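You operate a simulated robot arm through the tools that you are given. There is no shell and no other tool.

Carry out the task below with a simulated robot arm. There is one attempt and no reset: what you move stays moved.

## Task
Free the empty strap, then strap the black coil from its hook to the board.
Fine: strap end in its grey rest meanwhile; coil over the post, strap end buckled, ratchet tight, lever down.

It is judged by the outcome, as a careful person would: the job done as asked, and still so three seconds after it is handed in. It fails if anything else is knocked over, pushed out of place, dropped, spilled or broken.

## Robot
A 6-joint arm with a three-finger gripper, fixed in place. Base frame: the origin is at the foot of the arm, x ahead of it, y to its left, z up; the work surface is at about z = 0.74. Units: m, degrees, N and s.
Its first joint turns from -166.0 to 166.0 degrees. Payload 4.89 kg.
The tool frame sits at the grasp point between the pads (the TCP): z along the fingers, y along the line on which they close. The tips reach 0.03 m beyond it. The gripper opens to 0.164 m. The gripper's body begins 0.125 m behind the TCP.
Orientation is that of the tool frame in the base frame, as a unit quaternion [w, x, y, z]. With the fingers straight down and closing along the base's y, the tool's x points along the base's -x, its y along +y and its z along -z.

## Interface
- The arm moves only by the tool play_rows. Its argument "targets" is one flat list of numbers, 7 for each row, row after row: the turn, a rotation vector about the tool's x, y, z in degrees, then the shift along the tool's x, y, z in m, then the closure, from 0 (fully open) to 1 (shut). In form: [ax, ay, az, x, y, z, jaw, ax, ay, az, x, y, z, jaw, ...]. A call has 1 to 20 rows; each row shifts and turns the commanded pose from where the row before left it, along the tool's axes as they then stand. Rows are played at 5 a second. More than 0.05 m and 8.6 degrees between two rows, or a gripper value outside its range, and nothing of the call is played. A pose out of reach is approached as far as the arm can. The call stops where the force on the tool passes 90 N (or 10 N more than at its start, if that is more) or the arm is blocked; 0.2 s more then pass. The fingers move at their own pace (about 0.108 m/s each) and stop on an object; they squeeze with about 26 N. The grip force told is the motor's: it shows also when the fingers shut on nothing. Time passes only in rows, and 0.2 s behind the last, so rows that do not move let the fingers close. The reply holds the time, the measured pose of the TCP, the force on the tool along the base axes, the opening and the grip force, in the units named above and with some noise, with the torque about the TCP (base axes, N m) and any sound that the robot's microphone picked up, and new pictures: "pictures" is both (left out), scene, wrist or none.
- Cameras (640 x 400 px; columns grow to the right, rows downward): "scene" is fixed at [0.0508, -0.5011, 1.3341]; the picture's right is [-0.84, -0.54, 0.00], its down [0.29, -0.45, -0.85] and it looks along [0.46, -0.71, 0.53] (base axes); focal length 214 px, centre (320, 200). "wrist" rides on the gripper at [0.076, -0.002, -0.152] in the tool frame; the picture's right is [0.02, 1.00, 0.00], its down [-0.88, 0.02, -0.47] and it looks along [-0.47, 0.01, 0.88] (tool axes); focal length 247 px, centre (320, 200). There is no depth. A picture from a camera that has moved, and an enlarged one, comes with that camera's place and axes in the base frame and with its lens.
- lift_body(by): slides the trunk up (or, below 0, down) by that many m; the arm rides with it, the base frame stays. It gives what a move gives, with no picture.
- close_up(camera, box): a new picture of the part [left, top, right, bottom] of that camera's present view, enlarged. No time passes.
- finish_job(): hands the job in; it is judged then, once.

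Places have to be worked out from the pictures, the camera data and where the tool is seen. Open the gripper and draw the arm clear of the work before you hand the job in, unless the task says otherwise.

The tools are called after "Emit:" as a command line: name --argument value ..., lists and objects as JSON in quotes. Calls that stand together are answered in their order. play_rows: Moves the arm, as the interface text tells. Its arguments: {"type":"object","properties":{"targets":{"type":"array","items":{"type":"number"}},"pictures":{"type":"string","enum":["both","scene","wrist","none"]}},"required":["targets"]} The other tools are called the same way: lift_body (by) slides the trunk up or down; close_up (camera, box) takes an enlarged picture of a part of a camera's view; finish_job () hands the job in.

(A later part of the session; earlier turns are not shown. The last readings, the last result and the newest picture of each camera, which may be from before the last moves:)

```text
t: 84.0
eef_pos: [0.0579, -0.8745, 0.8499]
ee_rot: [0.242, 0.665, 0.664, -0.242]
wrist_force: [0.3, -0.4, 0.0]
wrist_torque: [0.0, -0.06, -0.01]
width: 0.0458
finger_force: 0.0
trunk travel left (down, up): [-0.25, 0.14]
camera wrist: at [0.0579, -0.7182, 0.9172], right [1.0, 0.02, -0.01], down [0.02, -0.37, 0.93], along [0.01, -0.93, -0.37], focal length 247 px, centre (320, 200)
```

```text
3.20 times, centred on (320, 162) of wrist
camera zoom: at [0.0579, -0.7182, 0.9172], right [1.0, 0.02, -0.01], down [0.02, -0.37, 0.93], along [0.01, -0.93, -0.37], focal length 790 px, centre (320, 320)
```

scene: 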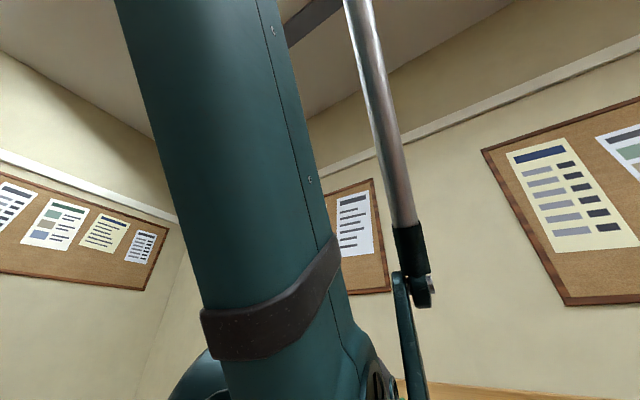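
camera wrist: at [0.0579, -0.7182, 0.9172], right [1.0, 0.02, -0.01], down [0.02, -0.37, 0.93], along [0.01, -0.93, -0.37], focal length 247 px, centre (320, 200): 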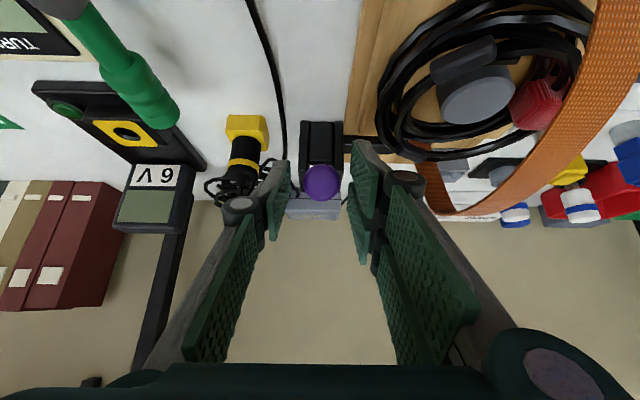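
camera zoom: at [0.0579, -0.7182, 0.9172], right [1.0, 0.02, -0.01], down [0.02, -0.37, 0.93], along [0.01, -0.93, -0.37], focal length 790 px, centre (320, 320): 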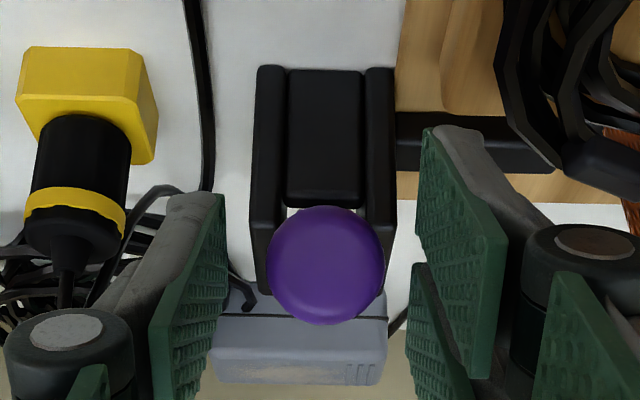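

The handle points straight at the camera, about 26° above horizontal. I'll place the TCP on the handle near its end at (0.0605, -0.895, 0.83), keeping the tips clear of the bracket plates, and grip.

Emit:
play_rows --targets '[0, 0, 0, -0.001, 0.0012, 0.0142, 0.72, 0, 0, 0, -0.002, 0.0013, 0.0142, 0.72, 0, 0, 0, 0, 0, 0, 0.72]' --pictures "wrist"

Emit:
close_up --camera "wrist" --box '[220, 100, 420, 225]'

```text
t: 84.8
eef_pos: [0.0614, -0.8949, 0.8279]
ee_rot: [0.242, 0.665, 0.664, -0.242]
wrist_force: [-0.2, -0.4, -1.2]
wrist_torque: [0.02, -0.04, 0.03]
width: 0.0459
finger_force: 0.1
trunk travel left (down, up): [-0.25, 0.14]
camera wrist: at [0.0611, -0.738, 0.8967], right [1.0, 0.02, -0.01], down [0.02, -0.37, 0.93], along [0.01, -0.93, -0.37], focal length 247 px, centre (320, 200)
```

wrist: 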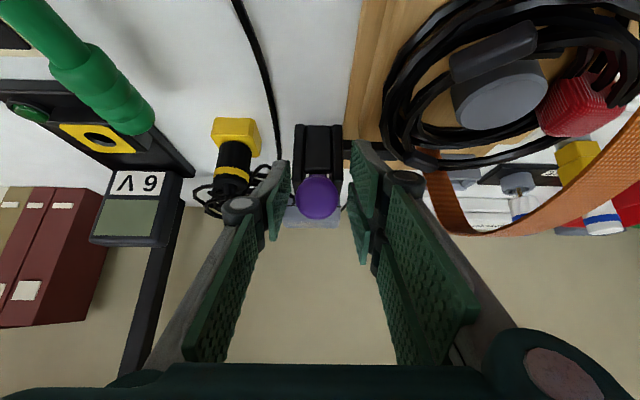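

```text
3.20 times, centred on (320, 162) of wrist
camera zoom: at [0.0611, -0.738, 0.8967], right [1.0, 0.02, -0.01], down [0.02, -0.37, 0.93], along [0.01, -0.93, -0.37], focal length 790 px, centre (320, 320)
```

zoom: 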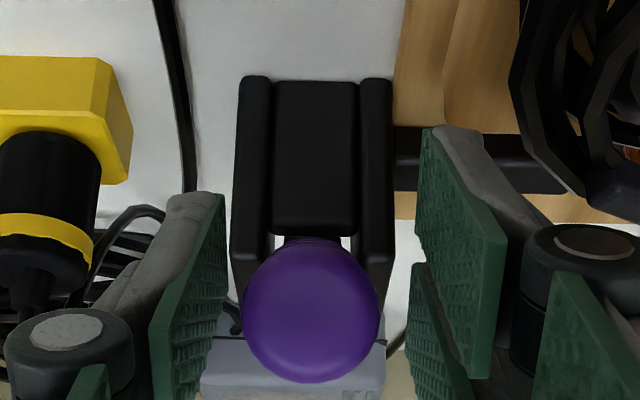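

The handle end sits between the pads, about 2 mm to the left. I'll centre on it and close.

Emit:
play_rows --targets '[0, 0, 0, -0.001, -0.002, 0.004, 0.75, 0, 0, 0, 0, 0, 0, 0.82, 0, 0, 0, 0, 0, 0, 0.9, 0, 0, 0, 0, 0, 0, 1, 0, 0, 0, 0, 0, 0, 1]' --pictures "wrist"

Emit:
close_up --camera "wrist" --box '[220, 100, 420, 225]'

```text
t: 86.0
eef_pos: [0.0603, -0.8978, 0.8267]
ee_rot: [0.242, 0.664, 0.665, -0.242]
wrist_force: [-7.9, 0.0, -0.4]
wrist_torque: [0.01, 0.07, -0.21]
width: 0.0273
finger_force: 44.7
trunk travel left (down, up): [-0.25, 0.14]
camera wrist: at [0.0592, -0.7411, 0.8944], right [1.0, 0.02, -0.01], down [0.02, -0.37, 0.93], along [0.01, -0.93, -0.37], focal length 247 px, centre (320, 200)
```

wrist: 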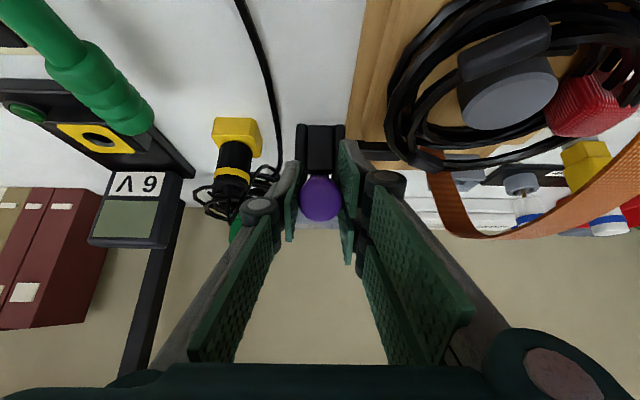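

```text
3.20 times, centred on (320, 162) of wrist
camera zoom: at [0.0592, -0.7411, 0.8944], right [1.0, 0.02, -0.01], down [0.02, -0.37, 0.93], along [0.01, -0.93, -0.37], focal length 790 px, centre (320, 320)
```

zoom: 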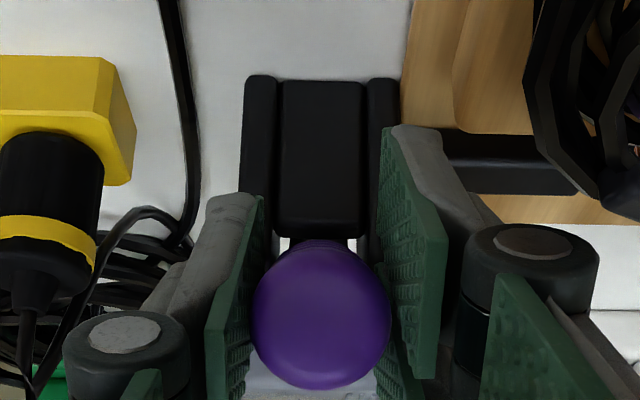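

The handle is gripped. I'll raise the lever along an arc about its pivot (radius about 82 mm), starting with a small step to feel the resistance.

Emit:
play_rows --targets '[0, 0, 0, -0.00567, -0.0005, -0.00198, 1, 0, 0, 0, -0.00567, -0.0005, -0.00198, 1, 0, 0, 0, 0, 0, 0, 1]' --pictures "wrist"

```text
t: 86.8
eef_pos: [0.0602, -0.905, 0.8364]
ee_rot: [0.241, 0.664, 0.665, -0.242]
wrist_force: [8.1, 9.6, -23.0]
wrist_torque: [1.75, -0.15, 0.26]
width: 0.0278
finger_force: 44.6
trunk travel left (down, up): [-0.25, 0.14]
camera wrist: at [0.059, -0.7476, 0.9046], right [1.0, 0.02, -0.01], down [0.02, -0.37, 0.93], along [0.01, -0.93, -0.37], focal length 247 px, centre (320, 200)
```

wrist: 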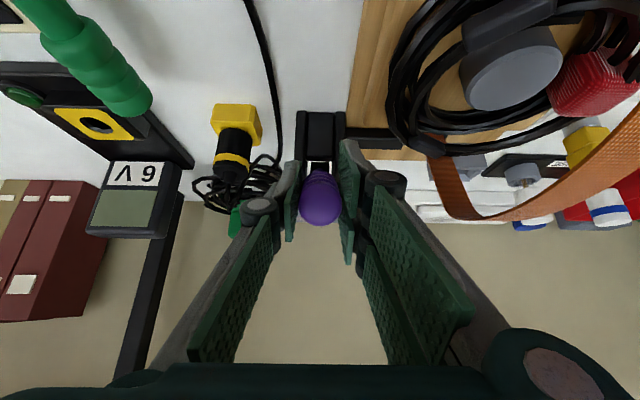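

The torque (1.75 N·m) shows the pads resist the handle turning inside them, while the lever itself feels light. I'll release, back off and regrip with the tool aligned to the handle, so the tool can rotate with the lever.

Emit:
play_rows --targets '[0, 0, 0, 0.00567, 0.0005, 0.00198, 1, 0, 0, 0, 0.00567, 0.0005, 0.00198, 1, 0, 0, 0, 0, 0, 0, 0.8, 0, 0, 0, 0, 0, 0, 0.72, 0, 0, 0, 0, 0, 0, 0.72, 0, 0, 0, 0, 0, -0.03, 0.72, 0, 0, 0, 0, 0, -0.03, 0.72, 0, -7, 0, 0, 0, 0, 0.72, 0, -7, 0, 0, 0, 0, 0.72, 0, -6, 0, 0, 0, 0, 0.72, 0, 0, 0, 0, 0, 0, 0.72]' --pictures "wrist"

Emit:
close_up --camera "wrist" --box '[220, 80, 420, 205]'

```text
t: 89.2
eef_pos: [0.0627, -0.916, 0.925]
ee_rot: [0.353, 0.613, 0.613, -0.353]
wrist_force: [0.4, 0.5, -0.2]
wrist_torque: [-0.02, 0.02, -0.03]
width: 0.0458
finger_force: 0.1
out of reach, approached as far as the arm can: row 8, 9, 10
trunk travel left (down, up): [-0.25, 0.14]
camera wrist: at [0.0624, -0.7458, 0.9358], right [1.0, 0.01, -0.02], down [0.02, -0.03, 1.0], along [0.01, -1.0, -0.03], focal length 247 px, centre (320, 200)
```

wrist: 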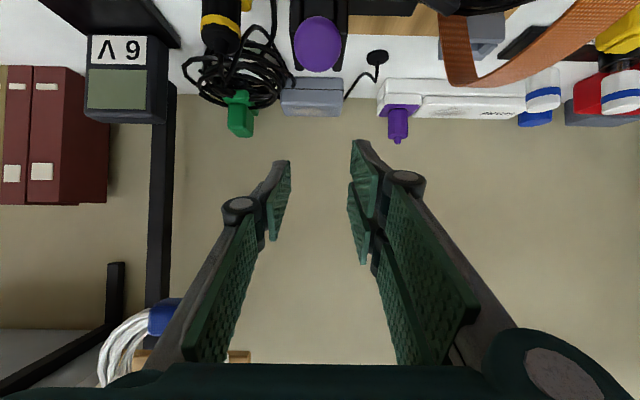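

```text
3.20 times, centred on (320, 142) of wrist
camera zoom: at [0.0624, -0.7458, 0.9358], right [1.0, 0.01, -0.02], down [0.02, -0.03, 1.0], along [0.01, -1.0, -0.03], focal length 790 px, centre (320, 384)
```

zoom: 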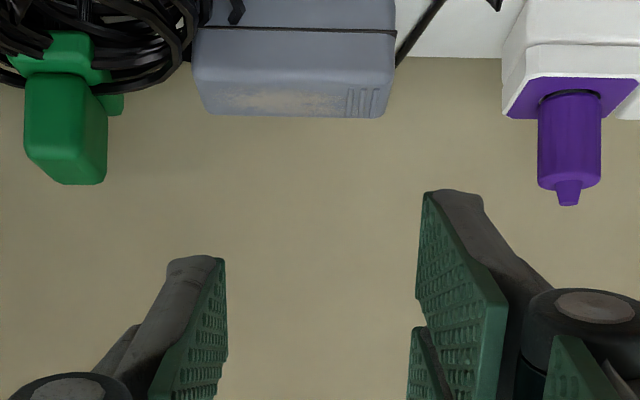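

At that tilt the arm is at its inner limit; the error direction suggests that lowering the trunk gives more room. I'll move up clear first and then lower the trunk.

Emit:
play_rows --targets '[0, 0, 0, -0.03, 0, -0.0286, 0.72, 0, 0, 0, -0.03, 0, -0.0286, 0.72, 0, 0, 0, -0.03, 0, -0.0286, 0.72, 0, 0, 0, -0.03, 0, -0.0286, 0.72, 0, 0, 0, -0.03, 0, -0.0286, 0.72, 0, 0, 0, 0, 0, 0, 0.72]' --pictures "none"

```text
t: 90.6
eef_pos: [0.0632, -0.8675, 1.1281]
ee_rot: [0.353, 0.613, 0.612, -0.353]
wrist_force: [-0.1, 1.3, 0.8]
wrist_torque: [-0.04, -0.01, 0.0]
width: 0.0457
finger_force: 0.2
trunk travel left (down, up): [-0.25, 0.14]
```

TCP is at (0.063, -0.868, 1.128). Lowering the trunk 0.18 brings it to z ≈ 0.95, still clear above the lever.

Emit:
lift_body --by -0.18

Emit:
play_rows --targets '[0, 0, 0, 0, 0, 0, 0.72]' --pictures "both"

Emit:
close_up --camera "wrist" --box '[240, 1, 400, 3]'

```text
t: 92.6
eef_pos: [0.0638, -0.8684, 0.9473]
ee_rot: [0.353, 0.613, 0.612, -0.354]
wrist_force: [0.2, 0.0, 0.1]
wrist_torque: [0.02, 0.01, -0.01]
width: 0.0459
finger_force: 0.0
trunk travel left (down, up): [-0.07, 0.32]
```

```text
t: 93.0
eef_pos: [0.0635, -0.8673, 0.9475]
ee_rot: [0.353, 0.613, 0.612, -0.354]
wrist_force: [0.7, 0.4, 0.4]
wrist_torque: [0.05, -0.01, -0.01]
width: 0.046
finger_force: 0.0
trunk travel left (down, up): [-0.07, 0.32]
camera wrist: at [0.0626, -0.698, 0.9584], right [1.0, 0.01, -0.02], down [0.02, -0.03, 1.0], along [0.01, -1.0, -0.03], focal length 247 px, centre (320, 200)
```

scene: 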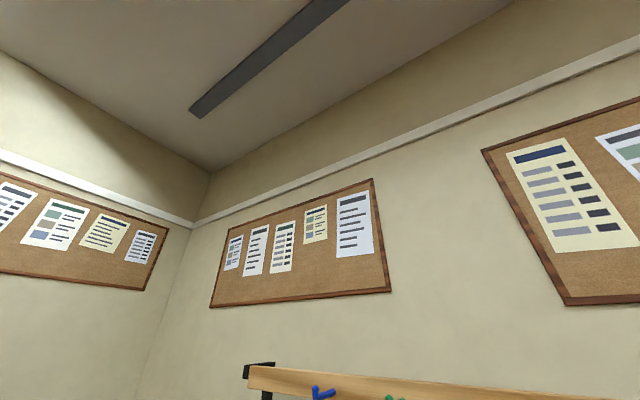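
wrist: 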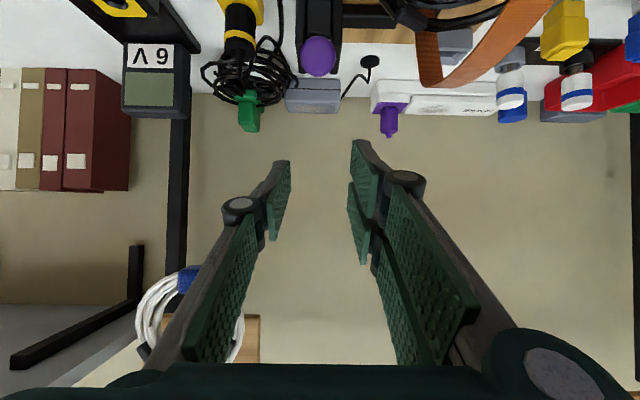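

```text
4.00 times, centred on (320, 2) of wrist
camera zoom: at [0.0626, -0.698, 0.9584], right [1.0, 0.01, -0.02], down [0.02, -0.03, 1.0], along [0.01, -1.0, -0.03], focal length 988 px, centre (320, 992)
```

zoom: 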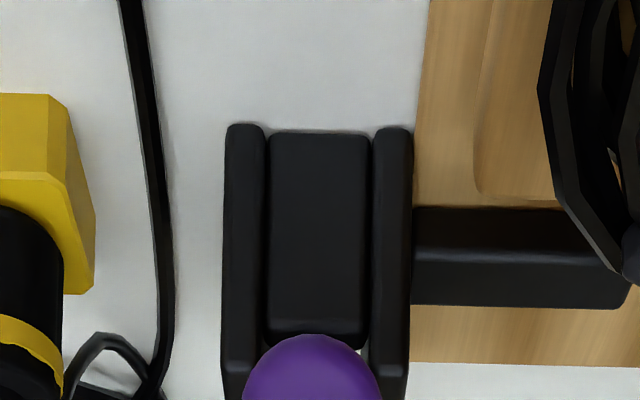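

The lever end is at (0.061, -0.889, 0.836). I'll drop to a standoff in line with the handle at the 60° tilt.

Emit:
play_rows --targets '[0, 0, 0, 0.029, -0.0006, 0.0092, 0.72, 0, 0, 0, 0.029, -0.0006, 0.0092, 0.72, 0, 0, 0, 0.0285, -0.0006, 0.0092, 0.72, 0, 0, 0, 0, 0, 0, 0.72]' --pictures "wrist"

Emit:
close_up --camera "wrist" --box '[220, 80, 420, 205]'

```text
t: 94.0
eef_pos: [0.0618, -0.8489, 0.8588]
ee_rot: [0.354, 0.612, 0.612, -0.354]
wrist_force: [-0.7, -0.1, -0.1]
wrist_torque: [0.02, -0.02, 0.03]
width: 0.0458
finger_force: 0.2
trunk travel left (down, up): [-0.07, 0.32]
camera wrist: at [0.0608, -0.6776, 0.8698], right [1.0, 0.01, -0.02], down [0.02, -0.03, 1.0], along [0.01, -1.0, -0.03], focal length 247 px, centre (320, 200)
```

wrist: 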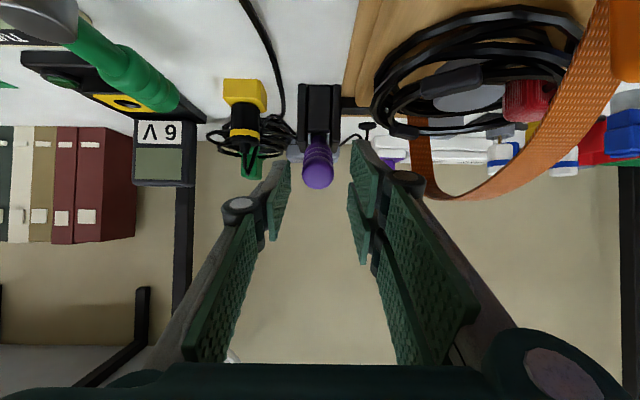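

```text
3.20 times, centred on (320, 142) of wrist
camera zoom: at [0.0608, -0.6776, 0.8698], right [1.0, 0.01, -0.02], down [0.02, -0.03, 1.0], along [0.01, -1.0, -0.03], focal length 790 px, centre (320, 384)
```

zoom: 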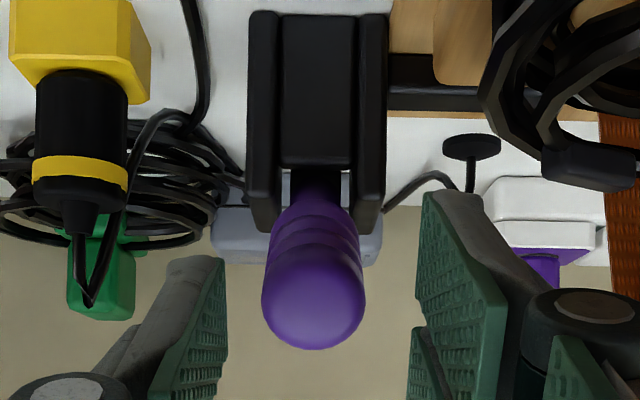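

The handle is in view just ahead and this pose is reachable. I'll advance onto it and grip near its end.

Emit:
play_rows --targets '[0, 0, 0, -0.0013, -0.0006, 0.0162, 0.72, 0, 0, 0, -0.0013, -0.0006, 0.0162, 0.72, 0, 0, 0, -0.0014, -0.0006, 0.0162, 0.72, 0, 0, 0, 0, 0, 0, 0.72]' --pictures "wrist"

Emit:
close_up --camera "wrist" --box '[220, 100, 420, 225]'

```text
t: 95.0
eef_pos: [0.0589, -0.8928, 0.8387]
ee_rot: [0.354, 0.613, 0.612, -0.353]
wrist_force: [-0.9, -0.1, 0.8]
wrist_torque: [0.04, 0.01, -0.05]
width: 0.0458
finger_force: 0.1
trunk travel left (down, up): [-0.07, 0.32]
camera wrist: at [0.0586, -0.7226, 0.8492], right [1.0, 0.01, -0.02], down [0.02, -0.03, 1.0], along [0.01, -1.0, -0.03], focal length 247 px, centre (320, 200)
```

wrist: 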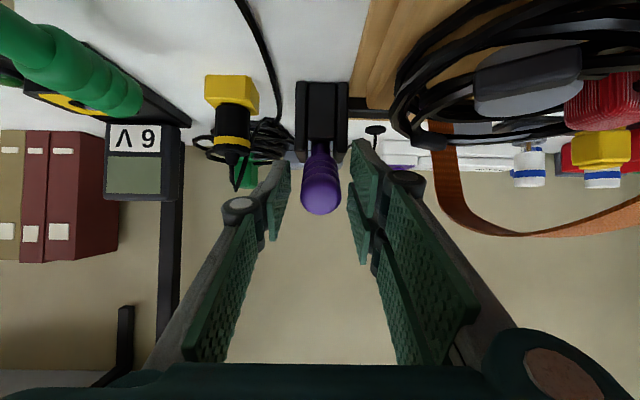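

```text
3.20 times, centred on (320, 162) of wrist
camera zoom: at [0.0586, -0.7226, 0.8492], right [1.0, 0.01, -0.02], down [0.02, -0.03, 1.0], along [0.01, -1.0, -0.03], focal length 790 px, centre (320, 320)
```

zoom: 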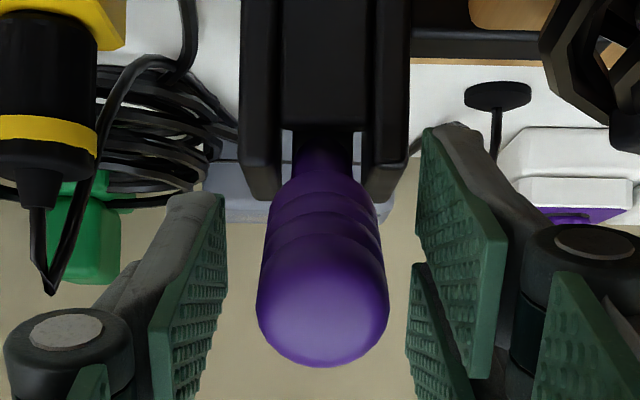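

The handle lies centred between the pads. I'll close on it, then rotate the lever upward with the tool turning along and check the forces.

Emit:
play_rows --targets '[0, 0, 0, 0, 0, 0, 0.8, 0, 0, 0, 0, 0, 0, 0.88, 0, 0, 0, 0, 0, 0, 1, 0, 0, 0, 0, 0, 0, 1]' --pictures "none"

Emit:
play_rows --targets '[0, 4, 0, -0.00645, 0, 0.0007, 1, 0, 4, 0, -0.00645, 0, 0.0007, 1, 0, 0, 0, 0, 0, 0, 1]' --pictures "wrist"

```text
t: 96.0
eef_pos: [0.0592, -0.8931, 0.8379]
ee_rot: [0.352, 0.613, 0.613, -0.353]
wrist_force: [1.1, 5.4, -7.0]
wrist_torque: [0.87, 0.16, 0.16]
width: 0.0263
finger_force: 44.9
trunk travel left (down, up): [-0.07, 0.32]
```

```text
t: 96.8
eef_pos: [0.0588, -0.8982, 0.8491]
ee_rot: [0.309, 0.636, 0.636, -0.308]
wrist_force: [-3.1, 48.2, -21.6]
wrist_torque: [3.92, 0.2, 0.15]
width: 0.0262
finger_force: 45.2
trunk travel left (down, up): [-0.07, 0.32]
camera wrist: at [0.0586, -0.7329, 0.8826], right [1.0, 0.01, -0.02], down [0.02, -0.17, 0.98], along [0.01, -0.98, -0.17], focal length 247 px, centre (320, 200)
```

wrist: 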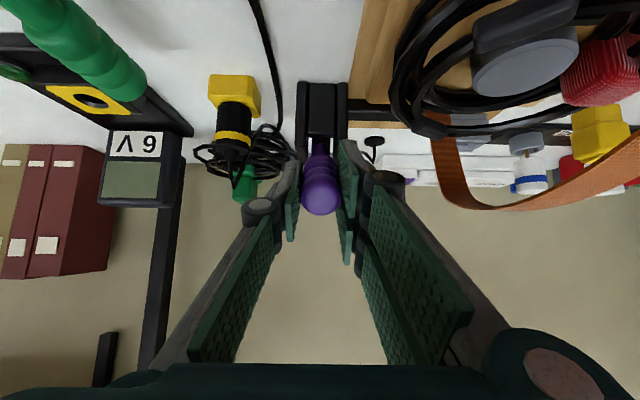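

The wrench passes through the hinge, so the lever itself is nearly free and my assumed pivot was off by about 3 mm. I'll relieve the strain by shifting +3.2 mm in y and -1.4 mm in z and re-read.

Emit:
play_rows --targets '[0, 0, 0, 0.0031, 0, -0.0017, 1, 0, 0, 0, 0, 0, 0, 1]' --pictures "none"

```text
t: 97.4
eef_pos: [0.0584, -0.9006, 0.8485]
ee_rot: [0.31, 0.635, 0.635, -0.311]
wrist_force: [-4.5, -8.4, -6.7]
wrist_torque: [0.06, 0.56, 0.08]
width: 0.0262
finger_force: 45.1
trunk travel left (down, up): [-0.07, 0.32]
```

The strain is nearly gone. I'll continue the arc with the corrected step and check the forces after each 8°.

Emit:
play_rows --targets '[0, 4, 0, -0.0054, 0, 0, 1, 0, 4, 0, -0.0054, 0, 0, 1, 0, 0, 0, 0, 0, 0, 1]' --pictures "none"

```text
t: 98.2
eef_pos: [0.0588, -0.9061, 0.8549]
ee_rot: [0.263, 0.656, 0.656, -0.265]
wrist_force: [-14.2, -34.9, -17.0]
wrist_torque: [-1.12, 0.91, -0.38]
width: 0.0259
finger_force: 44.8
trunk travel left (down, up): [-0.07, 0.32]
```

A slight outward pull remains. I'll correct inward and continue with steps between the two estimates.

Emit:
play_rows --targets '[0, 0, 0, -0.0009, -0.0008, 0.0024, 1, 0, 4, 0, -0.006, 0, 0.0008, 1, 0, 4, 0, -0.006, 0, 0.0008, 1, 0, 0, 0, 0, 0, 0, 1]' --pictures "wrist"

```text
t: 99.2
eef_pos: [0.0598, -0.9156, 0.8627]
ee_rot: [0.219, 0.672, 0.672, -0.219]
wrist_force: [5.7, 15.7, 18.7]
wrist_torque: [0.12, 0.28, 0.44]
width: 0.0259
finger_force: 44.9
trunk travel left (down, up): [-0.07, 0.32]
camera wrist: at [0.0581, -0.764, 0.9411], right [1.0, 0.02, -0.01], down [0.02, -0.43, 0.9], along [0.01, -0.9, -0.43], focal length 247 px, centre (320, 200)
```

wrist: 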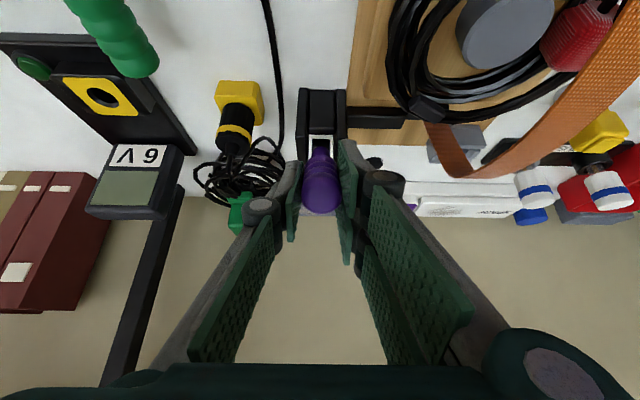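

The lever follows and is now at about 58°. I'll continue two more steps while checking for clicks.

Emit:
play_rows --targets '[0, 4, 0, -0.006, 0, -0.0002, 1, 0, 4, 0, -0.006, 0, 0.0005, 1, 0, 0, 0, 0, 0, 0, 1]' --pictures "none"

Emit:
play_rows --targets '[0, 4, 0, -0.006, 0, 0.0005, 1, 0, 4, 0, -0.006, 0, 0.0005, 1, 0, 0, 0, 0, 0, 0, 1]' --pictures "both"

```text
t: 100.0
eef_pos: [0.0588, -0.9259, 0.8692]
ee_rot: [0.171, 0.686, 0.686, -0.171]
wrist_force: [-0.2, 10.0, 16.0]
wrist_torque: [0.16, -0.11, 0.73]
width: 0.0257
finger_force: 45.1
trunk travel left (down, up): [-0.07, 0.32]
```

```text
t: 100.8
eef_pos: [0.0592, -0.9376, 0.8742]
ee_rot: [0.124, 0.696, 0.696, -0.124]
wrist_force: [-0.9, 7.9, 37.3]
wrist_torque: [-0.39, 0.47, -0.12]
width: 0.0256
finger_force: 45.0
trunk travel left (down, up): [-0.07, 0.32]
camera wrist: at [0.0582, -0.813, 0.9907], right [1.0, 0.02, -0.01], down [0.02, -0.66, 0.75], along [0.01, -0.75, -0.66], focal length 247 px, centre (320, 200)
```

scene: 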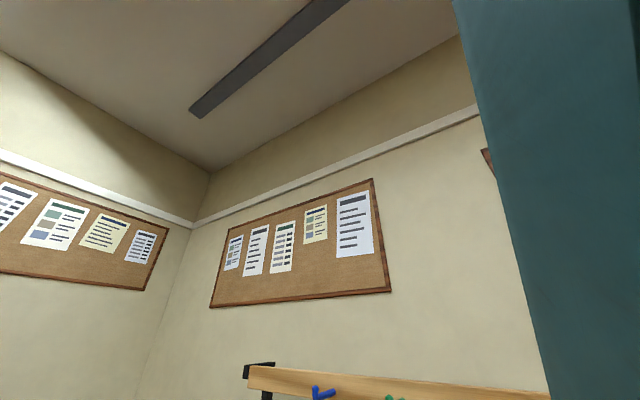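
wrist: 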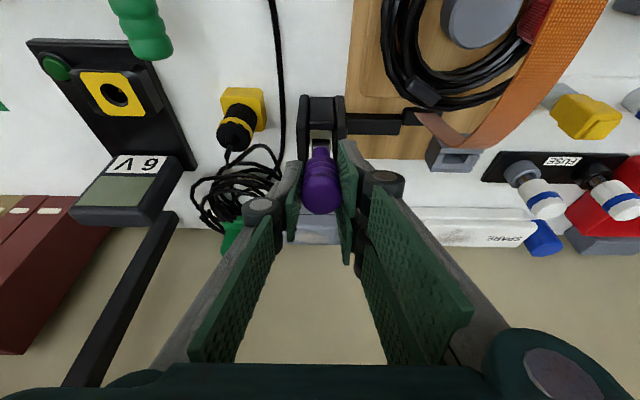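

The lever is at about 71°, with the pivot fitted at (y -0.965, z 0.795). I'll relieve the downward push and take it on to about 81°.

Emit:
play_rows --targets '[0, 2, 0, -0.0077, 0, -0.0003, 1, 0, 2, 0, -0.0077, 0, -0.0003, 1, 0, 0, 0, 0, 0, 0, 1]' --pictures "none"

```text
t: 101.4
eef_pos: [0.0585, -0.9445, 0.8751]
ee_rot: [0.095, 0.7, 0.701, -0.095]
wrist_force: [-0.6, 13.9, 7.6]
wrist_torque: [1.06, 0.14, 0.86]
width: 0.0255
finger_force: 45.5
trunk travel left (down, up): [-0.07, 0.32]
stopped in row 3: the force on the tool passed its limit at 100 N (the readings are from after the stop); the commanded pose is now the measured one
```

The force limit tripped at about 75°, which may be the lever's upper stop. I'll look before doing anything else.

Emit:
play_rows --targets '[0, 0, 0, 0, 0, 0, 1]' --pictures "both"

Emit:
close_up --camera "wrist" --box '[220, 80, 420, 205]'

Emit:
close_up --camera "wrist" --box '[340, 40, 500, 140]'

```text
t: 101.8
eef_pos: [0.0597, -0.9447, 0.8757]
ee_rot: [0.094, 0.7, 0.701, -0.095]
wrist_force: [-0.3, 23.4, 5.2]
wrist_torque: [1.78, 0.39, 0.91]
width: 0.0256
finger_force: 44.6
trunk travel left (down, up): [-0.07, 0.32]
camera wrist: at [0.0581, -0.8301, 1.0026], right [1.0, 0.02, -0.01], down [0.02, -0.72, 0.69], along [0.01, -0.69, -0.72], focal length 247 px, centre (320, 200)
```

scene: 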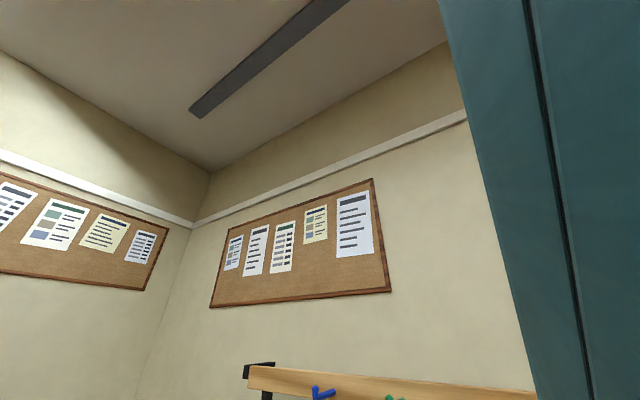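
wrist: 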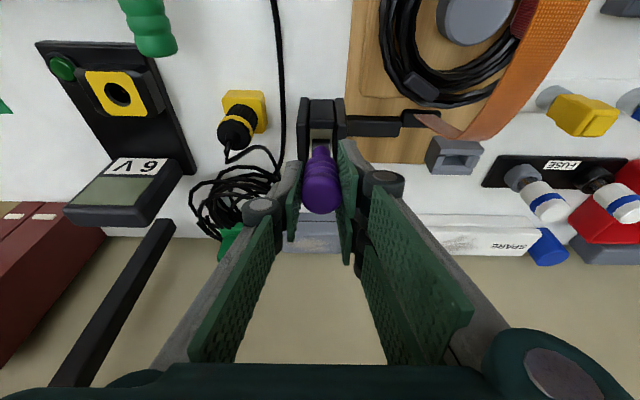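

```text
3.20 times, centred on (320, 142) of wrist
camera zoom: at [0.0581, -0.8301, 1.0026], right [1.0, 0.02, -0.01], down [0.02, -0.72, 0.69], along [0.01, -0.69, -0.72], focal length 790 px, centre (320, 384)
```

zoom: 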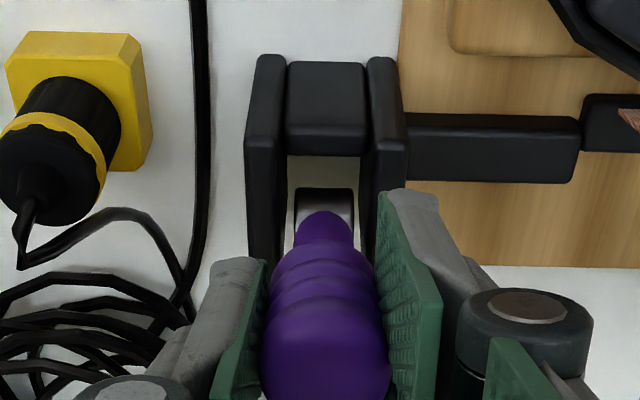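

```text
4.00 times, centred on (420, 90) of wrist
camera zoom: at [0.0581, -0.8301, 1.0026], right [1.0, 0.02, -0.01], down [0.02, -0.72, 0.69], along [0.01, -0.69, -0.72], focal length 988 px, centre (-80, 640)
```

zoom: 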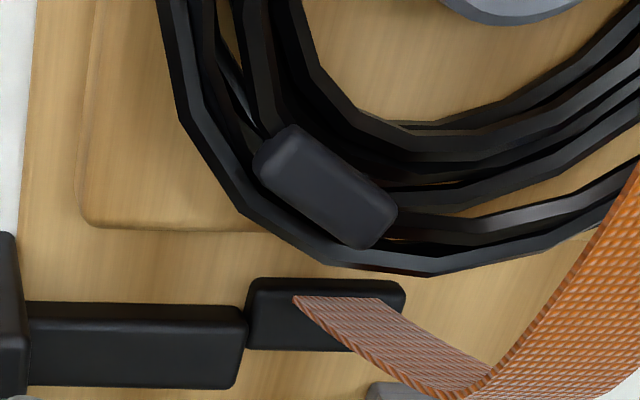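

The lever seems to be at its upper stop (about 76°) and the strap is still slack, so the take-up is probably on the down stroke. I'll swing it down with the tool turning along.

Emit:
play_rows --targets '[0, -4, 0, 0.0058, 0, 0.0002, 1, 0, -4, 0, 0.0058, 0, 0.0002, 1, 0, 0, 0, 0, 0, 0, 1]' --pictures "none"

Emit:
play_rows --targets '[0, -4, 0, 0.0058, 0, 0.0002, 1, 0, -4, 0, 0.0058, 0, 0.0002, 1, 0, 0, 0, 0, 0, 0, 1]' --pictures "none"

```text
t: 102.6
eef_pos: [0.059, -0.9325, 0.8723]
ee_rot: [0.143, 0.692, 0.693, -0.143]
wrist_force: [-5.6, 47.2, -3.8]
wrist_torque: [3.67, 0.72, 0.79]
width: 0.0256
finger_force: 45.1
trunk travel left (down, up): [-0.07, 0.32]
```

```text
t: 103.4
eef_pos: [0.0587, -0.9225, 0.8661]
ee_rot: [0.191, 0.68, 0.682, -0.191]
wrist_force: [-6.5, 63.8, -12.1]
wrist_torque: [5.25, 0.74, 0.37]
width: 0.0256
finger_force: 45.3
trunk travel left (down, up): [-0.07, 0.32]
```

The wrench again points through the hinge, so I need about 4 mm more +y. I'll correct that and continue down with larger steps.

Emit:
play_rows --targets '[0, 0, 0, 0.0038, 0, -0.0014, 1, 0, -4, 0, 0.0064, 0, -0.0003, 1, 0, -4, 0, 0.0064, 0, -0.0003, 1, 0, 0, 0, 0, 0, 0, 1]' --pictures "none"

Emit:
play_rows --targets '[0, 0, 0, 0, 0, 0, 1]' --pictures "wrist"

```text
t: 104.4
eef_pos: [0.0595, -0.911, 0.8589]
ee_rot: [0.24, 0.665, 0.666, -0.239]
wrist_force: [-3.0, 7.9, 1.0]
wrist_torque: [0.77, 1.34, -0.57]
width: 0.0255
finger_force: 44.5
trunk travel left (down, up): [-0.07, 0.32]
```

```text
t: 104.8
eef_pos: [0.0585, -0.9106, 0.8589]
ee_rot: [0.24, 0.665, 0.666, -0.24]
wrist_force: [-3.4, -1.2, 6.1]
wrist_torque: [-0.3, 0.74, -0.31]
width: 0.0255
finger_force: 44.8
trunk travel left (down, up): [-0.07, 0.32]
camera wrist: at [0.058, -0.755, 0.9284], right [1.0, 0.02, -0.01], down [0.02, -0.38, 0.93], along [0.01, -0.93, -0.38], focal length 247 px, centre (320, 200)
```

wrist: 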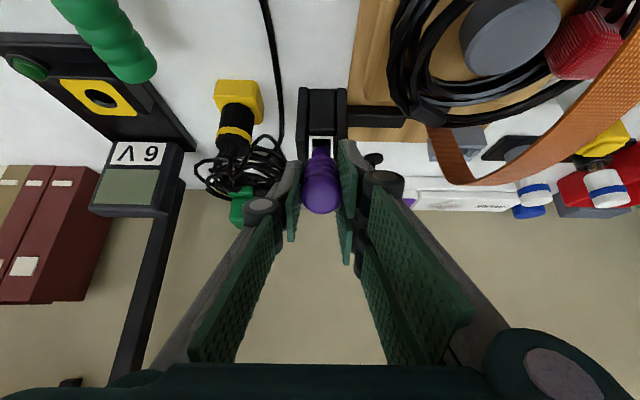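

The strain is near zero, with the lever at about 52°. I'll continue down.

Emit:
play_rows --targets '[0, -4, 0, 0.0064, 0, -0.0002, 1, 0, -4, 0, 0.0064, 0, -0.0002, 1, 0, 0, 0, 0, 0, 0, 1]' --pictures "none"

Emit:
play_rows --targets '[0, -4, 0, 0.0064, 0, -0.0002, 1, 0, -4, 0, 0.0064, 0, -0.0002, 1, 0, 0, 0, 0, 0, 0, 1]' --pictures "wrist"

```text
t: 105.6
eef_pos: [0.0592, -0.9012, 0.8502]
ee_rot: [0.286, 0.647, 0.647, -0.285]
wrist_force: [-12.3, -42.8, 15.3]
wrist_torque: [-3.29, 0.04, -0.28]
width: 0.0256
finger_force: 44.8
trunk travel left (down, up): [-0.07, 0.32]
```

```text
t: 106.4
eef_pos: [0.0592, -0.8924, 0.8411]
ee_rot: [0.33, 0.625, 0.625, -0.331]
wrist_force: [-10.0, -65.8, 20.7]
wrist_torque: [-4.73, 0.64, -1.95]
width: 0.0255
finger_force: 45.2
trunk travel left (down, up): [-0.07, 0.32]
camera wrist: at [0.058, -0.7246, 0.8642], right [1.0, 0.01, -0.02], down [0.02, -0.11, 0.99], along [0.01, -0.99, -0.11], focal length 247 px, centre (320, 200)
```

wrist: 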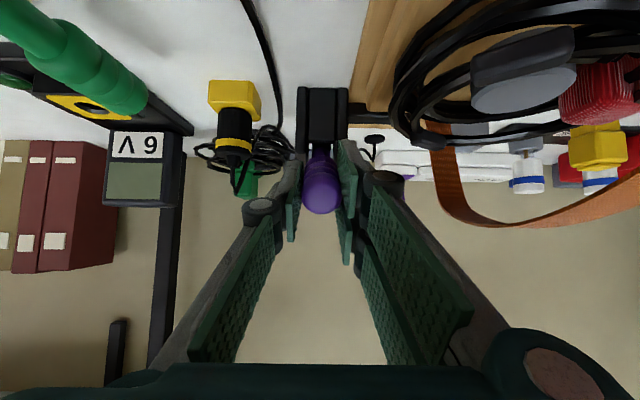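

This is still only hinge strain, now the other way; the lever itself moves freely. I'll correct and continue down to the lower stop.

Emit:
play_rows --targets '[0, 0, 0, -0.0034, 0, 0.0027, 1, 0, -4, 0, 0.0058, 0, 0.0004, 1, 0, 0, 0, 0, 0, 0, 1]' --pictures "none"

Emit:
play_rows --targets '[0, -4, 0, 0.0058, 0, 0.0004, 1, 0, 0, 0, 0, 0, 0, 1]' --pictures "none"

```text
t: 107.2
eef_pos: [0.0603, -0.8892, 0.8365]
ee_rot: [0.35, 0.614, 0.615, -0.349]
wrist_force: [-11.6, 6.2, -2.3]
wrist_torque: [0.07, -0.17, -0.07]
width: 0.0254
finger_force: 44.9
trunk travel left (down, up): [-0.07, 0.32]
```

```text
t: 107.8
eef_pos: [0.0589, -0.8881, 0.8344]
ee_rot: [0.374, 0.6, 0.601, -0.374]
wrist_force: [-11.7, -14.8, 47.5]
wrist_torque: [6.86, -3.01, 4.05]
width: 0.0261
finger_force: 45.3
trunk travel left (down, up): [-0.07, 0.32]
```

The forces and cross torques jumped (tilt 64°), so either the lower stop or something else was touched. I'll back off 4° and look.

Emit:
play_rows --targets '[0, 4, 0, -0.004, 0, 0, 1, 0, 0, 0, 0, 0, 0, 1]' --pictures "both"

Emit:
close_up --camera "wrist" --box '[220, 80, 420, 205]'

```text
t: 108.4
eef_pos: [0.0593, -0.8899, 0.8362]
ee_rot: [0.351, 0.613, 0.615, -0.351]
wrist_force: [-1.7, -3.1, 25.3]
wrist_torque: [-2.05, 0.72, -0.8]
width: 0.0259
finger_force: 45.3
trunk travel left (down, up): [-0.07, 0.32]
camera wrist: at [0.0581, -0.7207, 0.8487], right [1.0, 0.01, -0.02], down [0.02, -0.04, 1.0], along [0.01, -1.0, -0.04], focal length 247 px, centre (320, 200)
```

scene: 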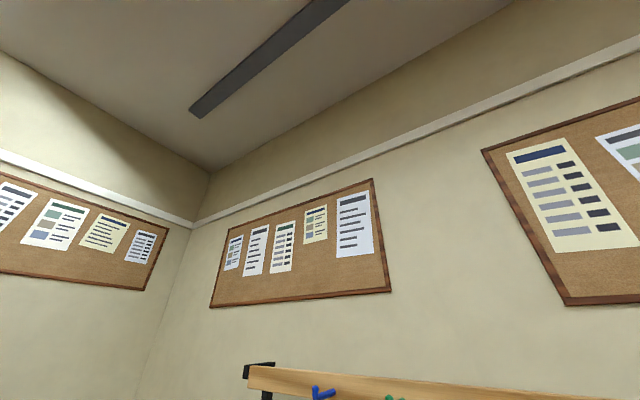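
wrist: 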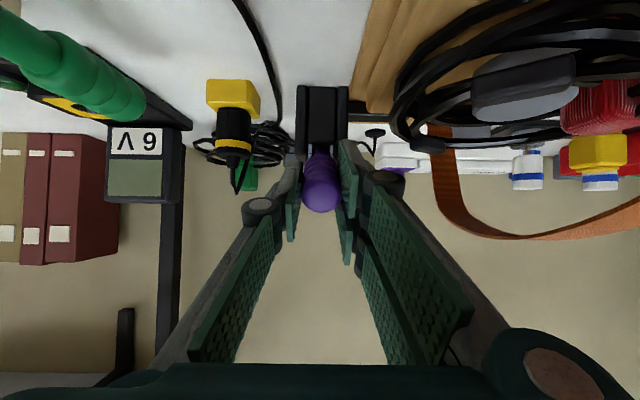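

```text
3.20 times, centred on (320, 142) of wrist
camera zoom: at [0.0581, -0.7207, 0.8487], right [1.0, 0.01, -0.02], down [0.02, -0.04, 1.0], along [0.01, -1.0, -0.04], focal length 790 px, centre (320, 384)
```

zoom: 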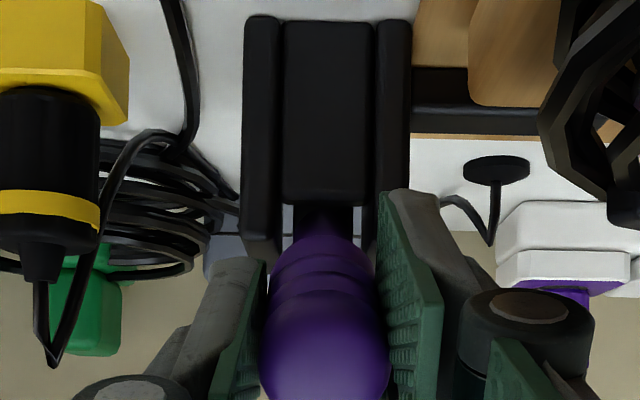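

The lever is back near its lower rest. To judge whether that stroke took up any strap, I'll release and return to the same viewpoint I had before (tilt 40°) for a direct comparison.

Emit:
play_rows --targets '[0, 0, 0, 0, 0, 0, 0.85, 0, 0, 0, 0, 0, 0, 0.75, 0, 0, 0, 0, 0, 0, 0.72, 0, 0, 0, 0, 0, -0.03, 0.72, 0, 0, 0, 0, 0, -0.03, 0.72, 0, 7, 0, -0.025, 0, -0.022, 0.72, 0, 7, 0, -0.025, 0, -0.022, 0.72, 0, 6, 0, -0.03, 0, -0.03, 0.72, 0, 0, 0, 0, 0, 0, 0.72]' --pictures "wrist"

```text
t: 109.4
eef_pos: [0.0545, -0.8909, 0.8384]
ee_rot: [0.349, 0.614, 0.614, -0.352]
wrist_force: [-27.4, -49.7, -39.4]
wrist_torque: [0.37, 1.16, -1.42]
width: 0.0368
finger_force: 0.0
trunk travel left (down, up): [-0.07, 0.32]
stopped in row 4: the force on the tool passed its limit at 144 N (the readings are from after the stop); the commanded pose is now the measured one
camera wrist: at [0.054, -0.7207, 0.8507], right [1.0, 0.01, -0.02], down [0.02, -0.04, 1.0], along [0.01, -1.0, -0.04], focal length 247 px, centre (320, 200)
```

wrist: 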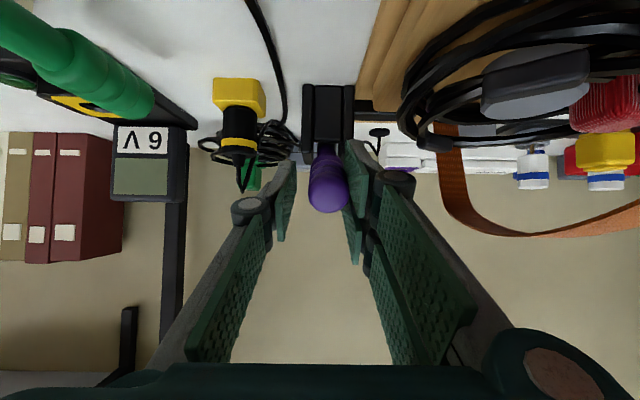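

Backing off met resistance although the fingers report 37 mm open, and the tool was pulled towards -x. I'll pause, take a reading and a close look before moving again.

Emit:
play_rows --targets '[0, 0, 0, 0, 0, 0, 0.72, 0, 0, 0, 0, 0, 0, 0.72]' --pictures "wrist"

Emit:
close_up --camera "wrist" --box '[240, 100, 400, 200]'

Emit:
close_up --camera "wrist" --box '[360, 60, 640, 235]'

```text
t: 110.0
eef_pos: [0.057, -0.886, 0.8425]
ee_rot: [0.35, 0.614, 0.614, -0.352]
wrist_force: [-0.1, -0.8, -0.5]
wrist_torque: [0.0, -0.03, 0.05]
width: 0.0458
finger_force: 0.1
trunk travel left (down, up): [-0.07, 0.32]
camera wrist: at [0.0567, -0.7161, 0.8542], right [1.0, 0.01, -0.02], down [0.02, -0.04, 1.0], along [0.01, -1.0, -0.04], focal length 247 px, centre (320, 200)
```

wrist: 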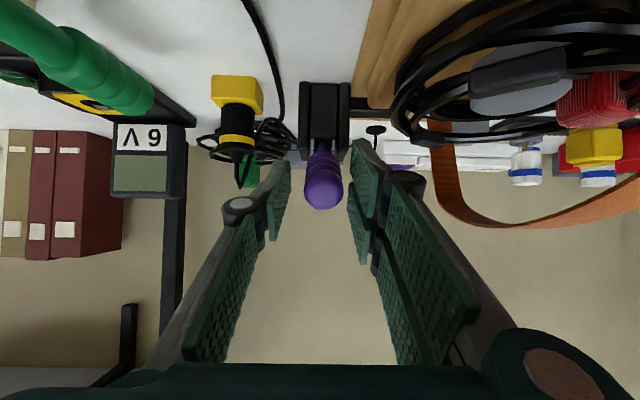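

```text
4.00 times, centred on (320, 150) of wrist
camera zoom: at [0.0567, -0.7161, 0.8542], right [1.0, 0.01, -0.02], down [0.02, -0.04, 1.0], along [0.01, -1.0, -0.04], focal length 988 px, centre (320, 400)
```

zoom: 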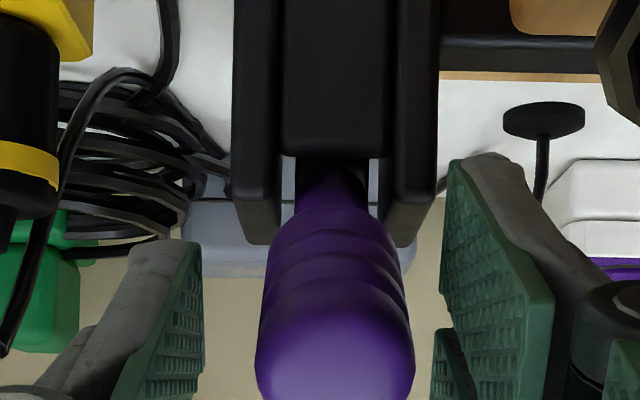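

```text
2.29 times, centred on (500, 148) of wrist
camera zoom: at [0.0567, -0.7161, 0.8542], right [1.0, 0.01, -0.02], down [0.02, -0.04, 1.0], along [0.01, -1.0, -0.04], focal length 564 px, centre (-91, 320)
```

zoom: 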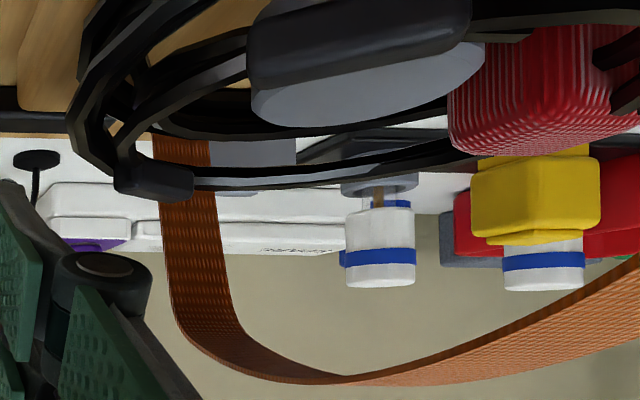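

It is free now; the fingers simply needed longer to open, so I'll allow more time in future. I'll back off to the earlier reference viewpoint.

Emit:
play_rows --targets '[0, 0, 0, 0, 0, -0.025, 0.72, 0, 0, 0, 0, 0, -0.025, 0.72, 0, 0, 0, -0.033, 0, -0.025, 0.72, 0, 0, 0, -0.033, 0, -0.025, 0.72, 0, 0, 0, -0.033, 0, -0.025, 0.72, 0, 7, 0, 0, 0, 0, 0.72, 0, 7, 0, 0, 0, 0, 0.72, 0, 6, 0, 0, 0, 0, 0.72, 0, 0, 0, 0, 0, 0, 0.72]' --pictures "wrist"

Emit:
close_up --camera "wrist" --box '[220, 60, 420, 185]'

```text
t: 112.0
eef_pos: [0.058, -0.829, 0.9913]
ee_rot: [0.237, 0.666, 0.665, -0.241]
wrist_force: [-0.1, 0.3, -0.3]
wrist_torque: [-0.01, -0.04, -0.01]
width: 0.0459
finger_force: 0.0
trunk travel left (down, up): [-0.07, 0.32]
camera wrist: at [0.0572, -0.673, 1.0603], right [1.0, 0.02, -0.02], down [0.02, -0.38, 0.93], along [0.01, -0.93, -0.38], focal length 247 px, centre (320, 200)
```

wrist: 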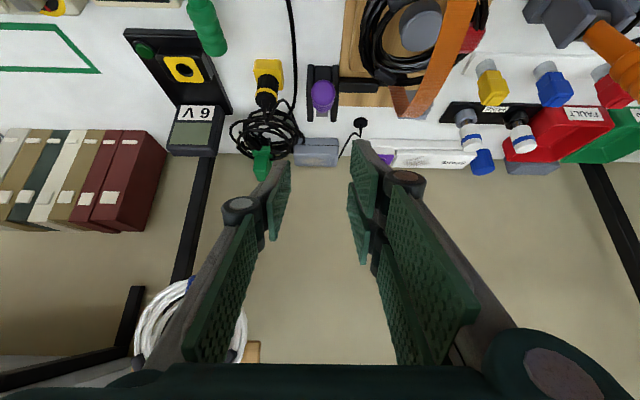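

```text
3.20 times, centred on (320, 122) of wrist
camera zoom: at [0.0572, -0.673, 1.0603], right [1.0, 0.02, -0.02], down [0.02, -0.38, 0.93], along [0.01, -0.93, -0.38], focal length 790 px, centre (320, 448)
```

zoom: 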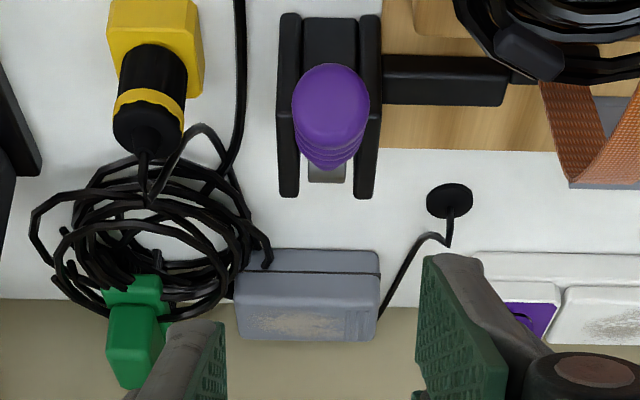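

The view is practically unchanged, so the strap was not taken up, and the lever rests a few degrees higher than before. The down stroke likely wasn't completed. I'll close the fingers and push the handle fully down from above.

Emit:
play_rows --targets '[0, 0, 0, 0.008, 0.0007, 0.0339, 1, 0, 0, 0, 0.008, 0.0007, 0.0339, 1, 0, 0, 0, 0.008, 0.0007, 0.0339, 1, 0, 0, 0, 0, 0, 0, 1, 0, 0, 0, 0, 0, 0, 1]' --pictures "wrist"

Emit:
close_up --camera "wrist" --box '[240, 100, 400, 200]'

```text
t: 113.2
eef_pos: [0.0594, -0.8764, 0.8964]
ee_rot: [0.239, 0.665, 0.665, -0.24]
wrist_force: [1.0, -0.2, 0.2]
wrist_torque: [-0.01, -0.03, 0.01]
width: 0.0
finger_force: 26.0
trunk travel left (down, up): [-0.07, 0.32]
camera wrist: at [0.0591, -0.7207, 0.966], right [1.0, 0.02, -0.02], down [0.02, -0.38, 0.93], along [0.01, -0.93, -0.38], focal length 247 px, centre (320, 200)
```

wrist: 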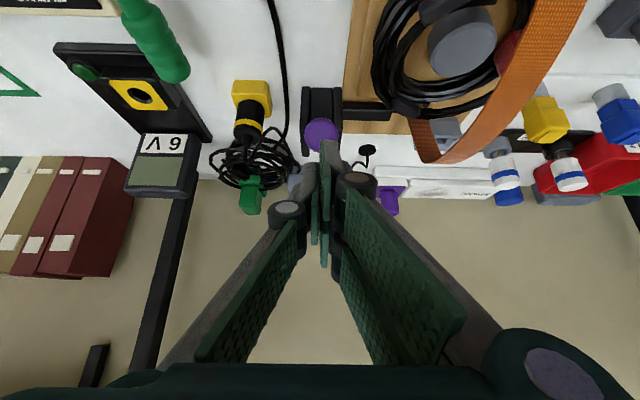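

```text
4.00 times, centred on (320, 150) of wrist
camera zoom: at [0.0591, -0.7207, 0.966], right [1.0, 0.02, -0.02], down [0.02, -0.38, 0.93], along [0.01, -0.93, -0.38], focal length 988 px, centre (320, 400)
```

zoom: 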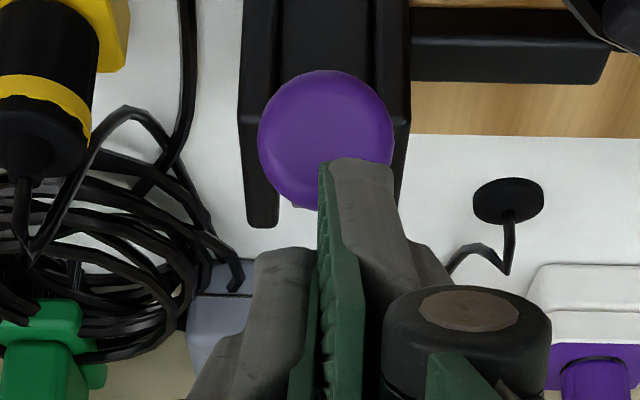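

The tips are above the handle. I'll press down in steps and watch the force, sound and position.

Emit:
play_rows --targets '[0, 0, 0, 0.0032, 0, 0.0038, 1, 0, 0, 0, 0.0032, 0, 0.0038, 1, 0, 0, 0, 0.0032, 0, 0.0038, 1, 0, 0, 0, 0, 0, 0, 1]' --pictures "none"

Emit:
play_rows --targets '[0, 0, 0, 0.0026, 0, 0.0031, 1, 0, 0, 0, 0.0026, 0, 0.0031, 1, 0, 0, 0, 0, 0, 0, 1]' --pictures "none"

Emit:
play_rows --targets '[0, 0, 0, 0.0026, 0, 0.0031, 1, 0, 0, 0, 0, 0, 0, 1]' --pictures "none"

Emit:
play_rows --targets '[0, 0, 0, 0.0026, 0, 0.0031, 1, 0, 0, 0, 0, 0, 0, 1]' --pictures "wrist"

```text
t: 114.2
eef_pos: [0.0597, -0.8764, 0.8823]
ee_rot: [0.238, 0.665, 0.665, -0.24]
wrist_force: [0.6, -0.5, -0.5]
wrist_torque: [-0.03, 0.03, 0.0]
width: 0.0
finger_force: 25.5
trunk travel left (down, up): [-0.07, 0.32]
```

```text
t: 115.0
eef_pos: [0.0588, -0.8736, 0.8751]
ee_rot: [0.238, 0.666, 0.665, -0.241]
wrist_force: [-1.9, 23.3, 18.1]
wrist_torque: [0.32, 0.02, 0.01]
width: 0.006
finger_force: 45.1
trunk travel left (down, up): [-0.07, 0.32]
```

```text
t: 115.6
eef_pos: [0.0588, -0.8731, 0.8734]
ee_rot: [0.239, 0.666, 0.664, -0.242]
wrist_force: [-0.3, 38.6, 58.3]
wrist_torque: [0.1, 0.04, 0.04]
width: 0.006
finger_force: 45.2
trunk travel left (down, up): [-0.07, 0.32]
```

```text
t: 116.0
eef_pos: [0.0594, -0.8734, 0.8742]
ee_rot: [0.241, 0.665, 0.664, -0.243]
wrist_force: [-2.2, 32.7, 70.0]
wrist_torque: [-0.18, -0.1, -0.13]
width: 0.0059
finger_force: 45.1
trunk travel left (down, up): [-0.07, 0.32]
stopped in row 1: the force on the tool passed its limit at 97 N (the readings are from after the stop); the commanded pose is now the measured one
camera wrist: at [0.0586, -0.7158, 0.9419], right [1.0, 0.02, -0.02], down [0.02, -0.37, 0.93], along [0.01, -0.93, -0.37], focal length 247 px, centre (320, 200)
```

wrist: 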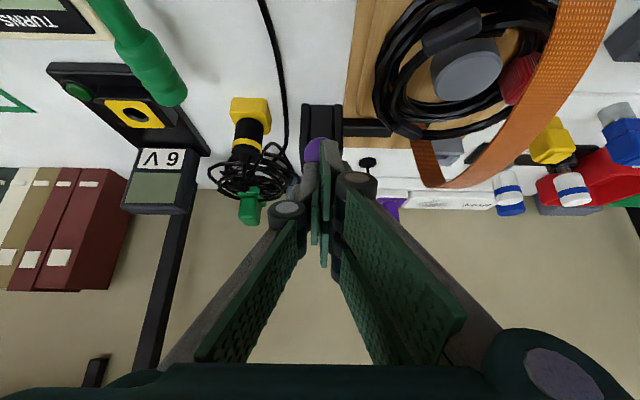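

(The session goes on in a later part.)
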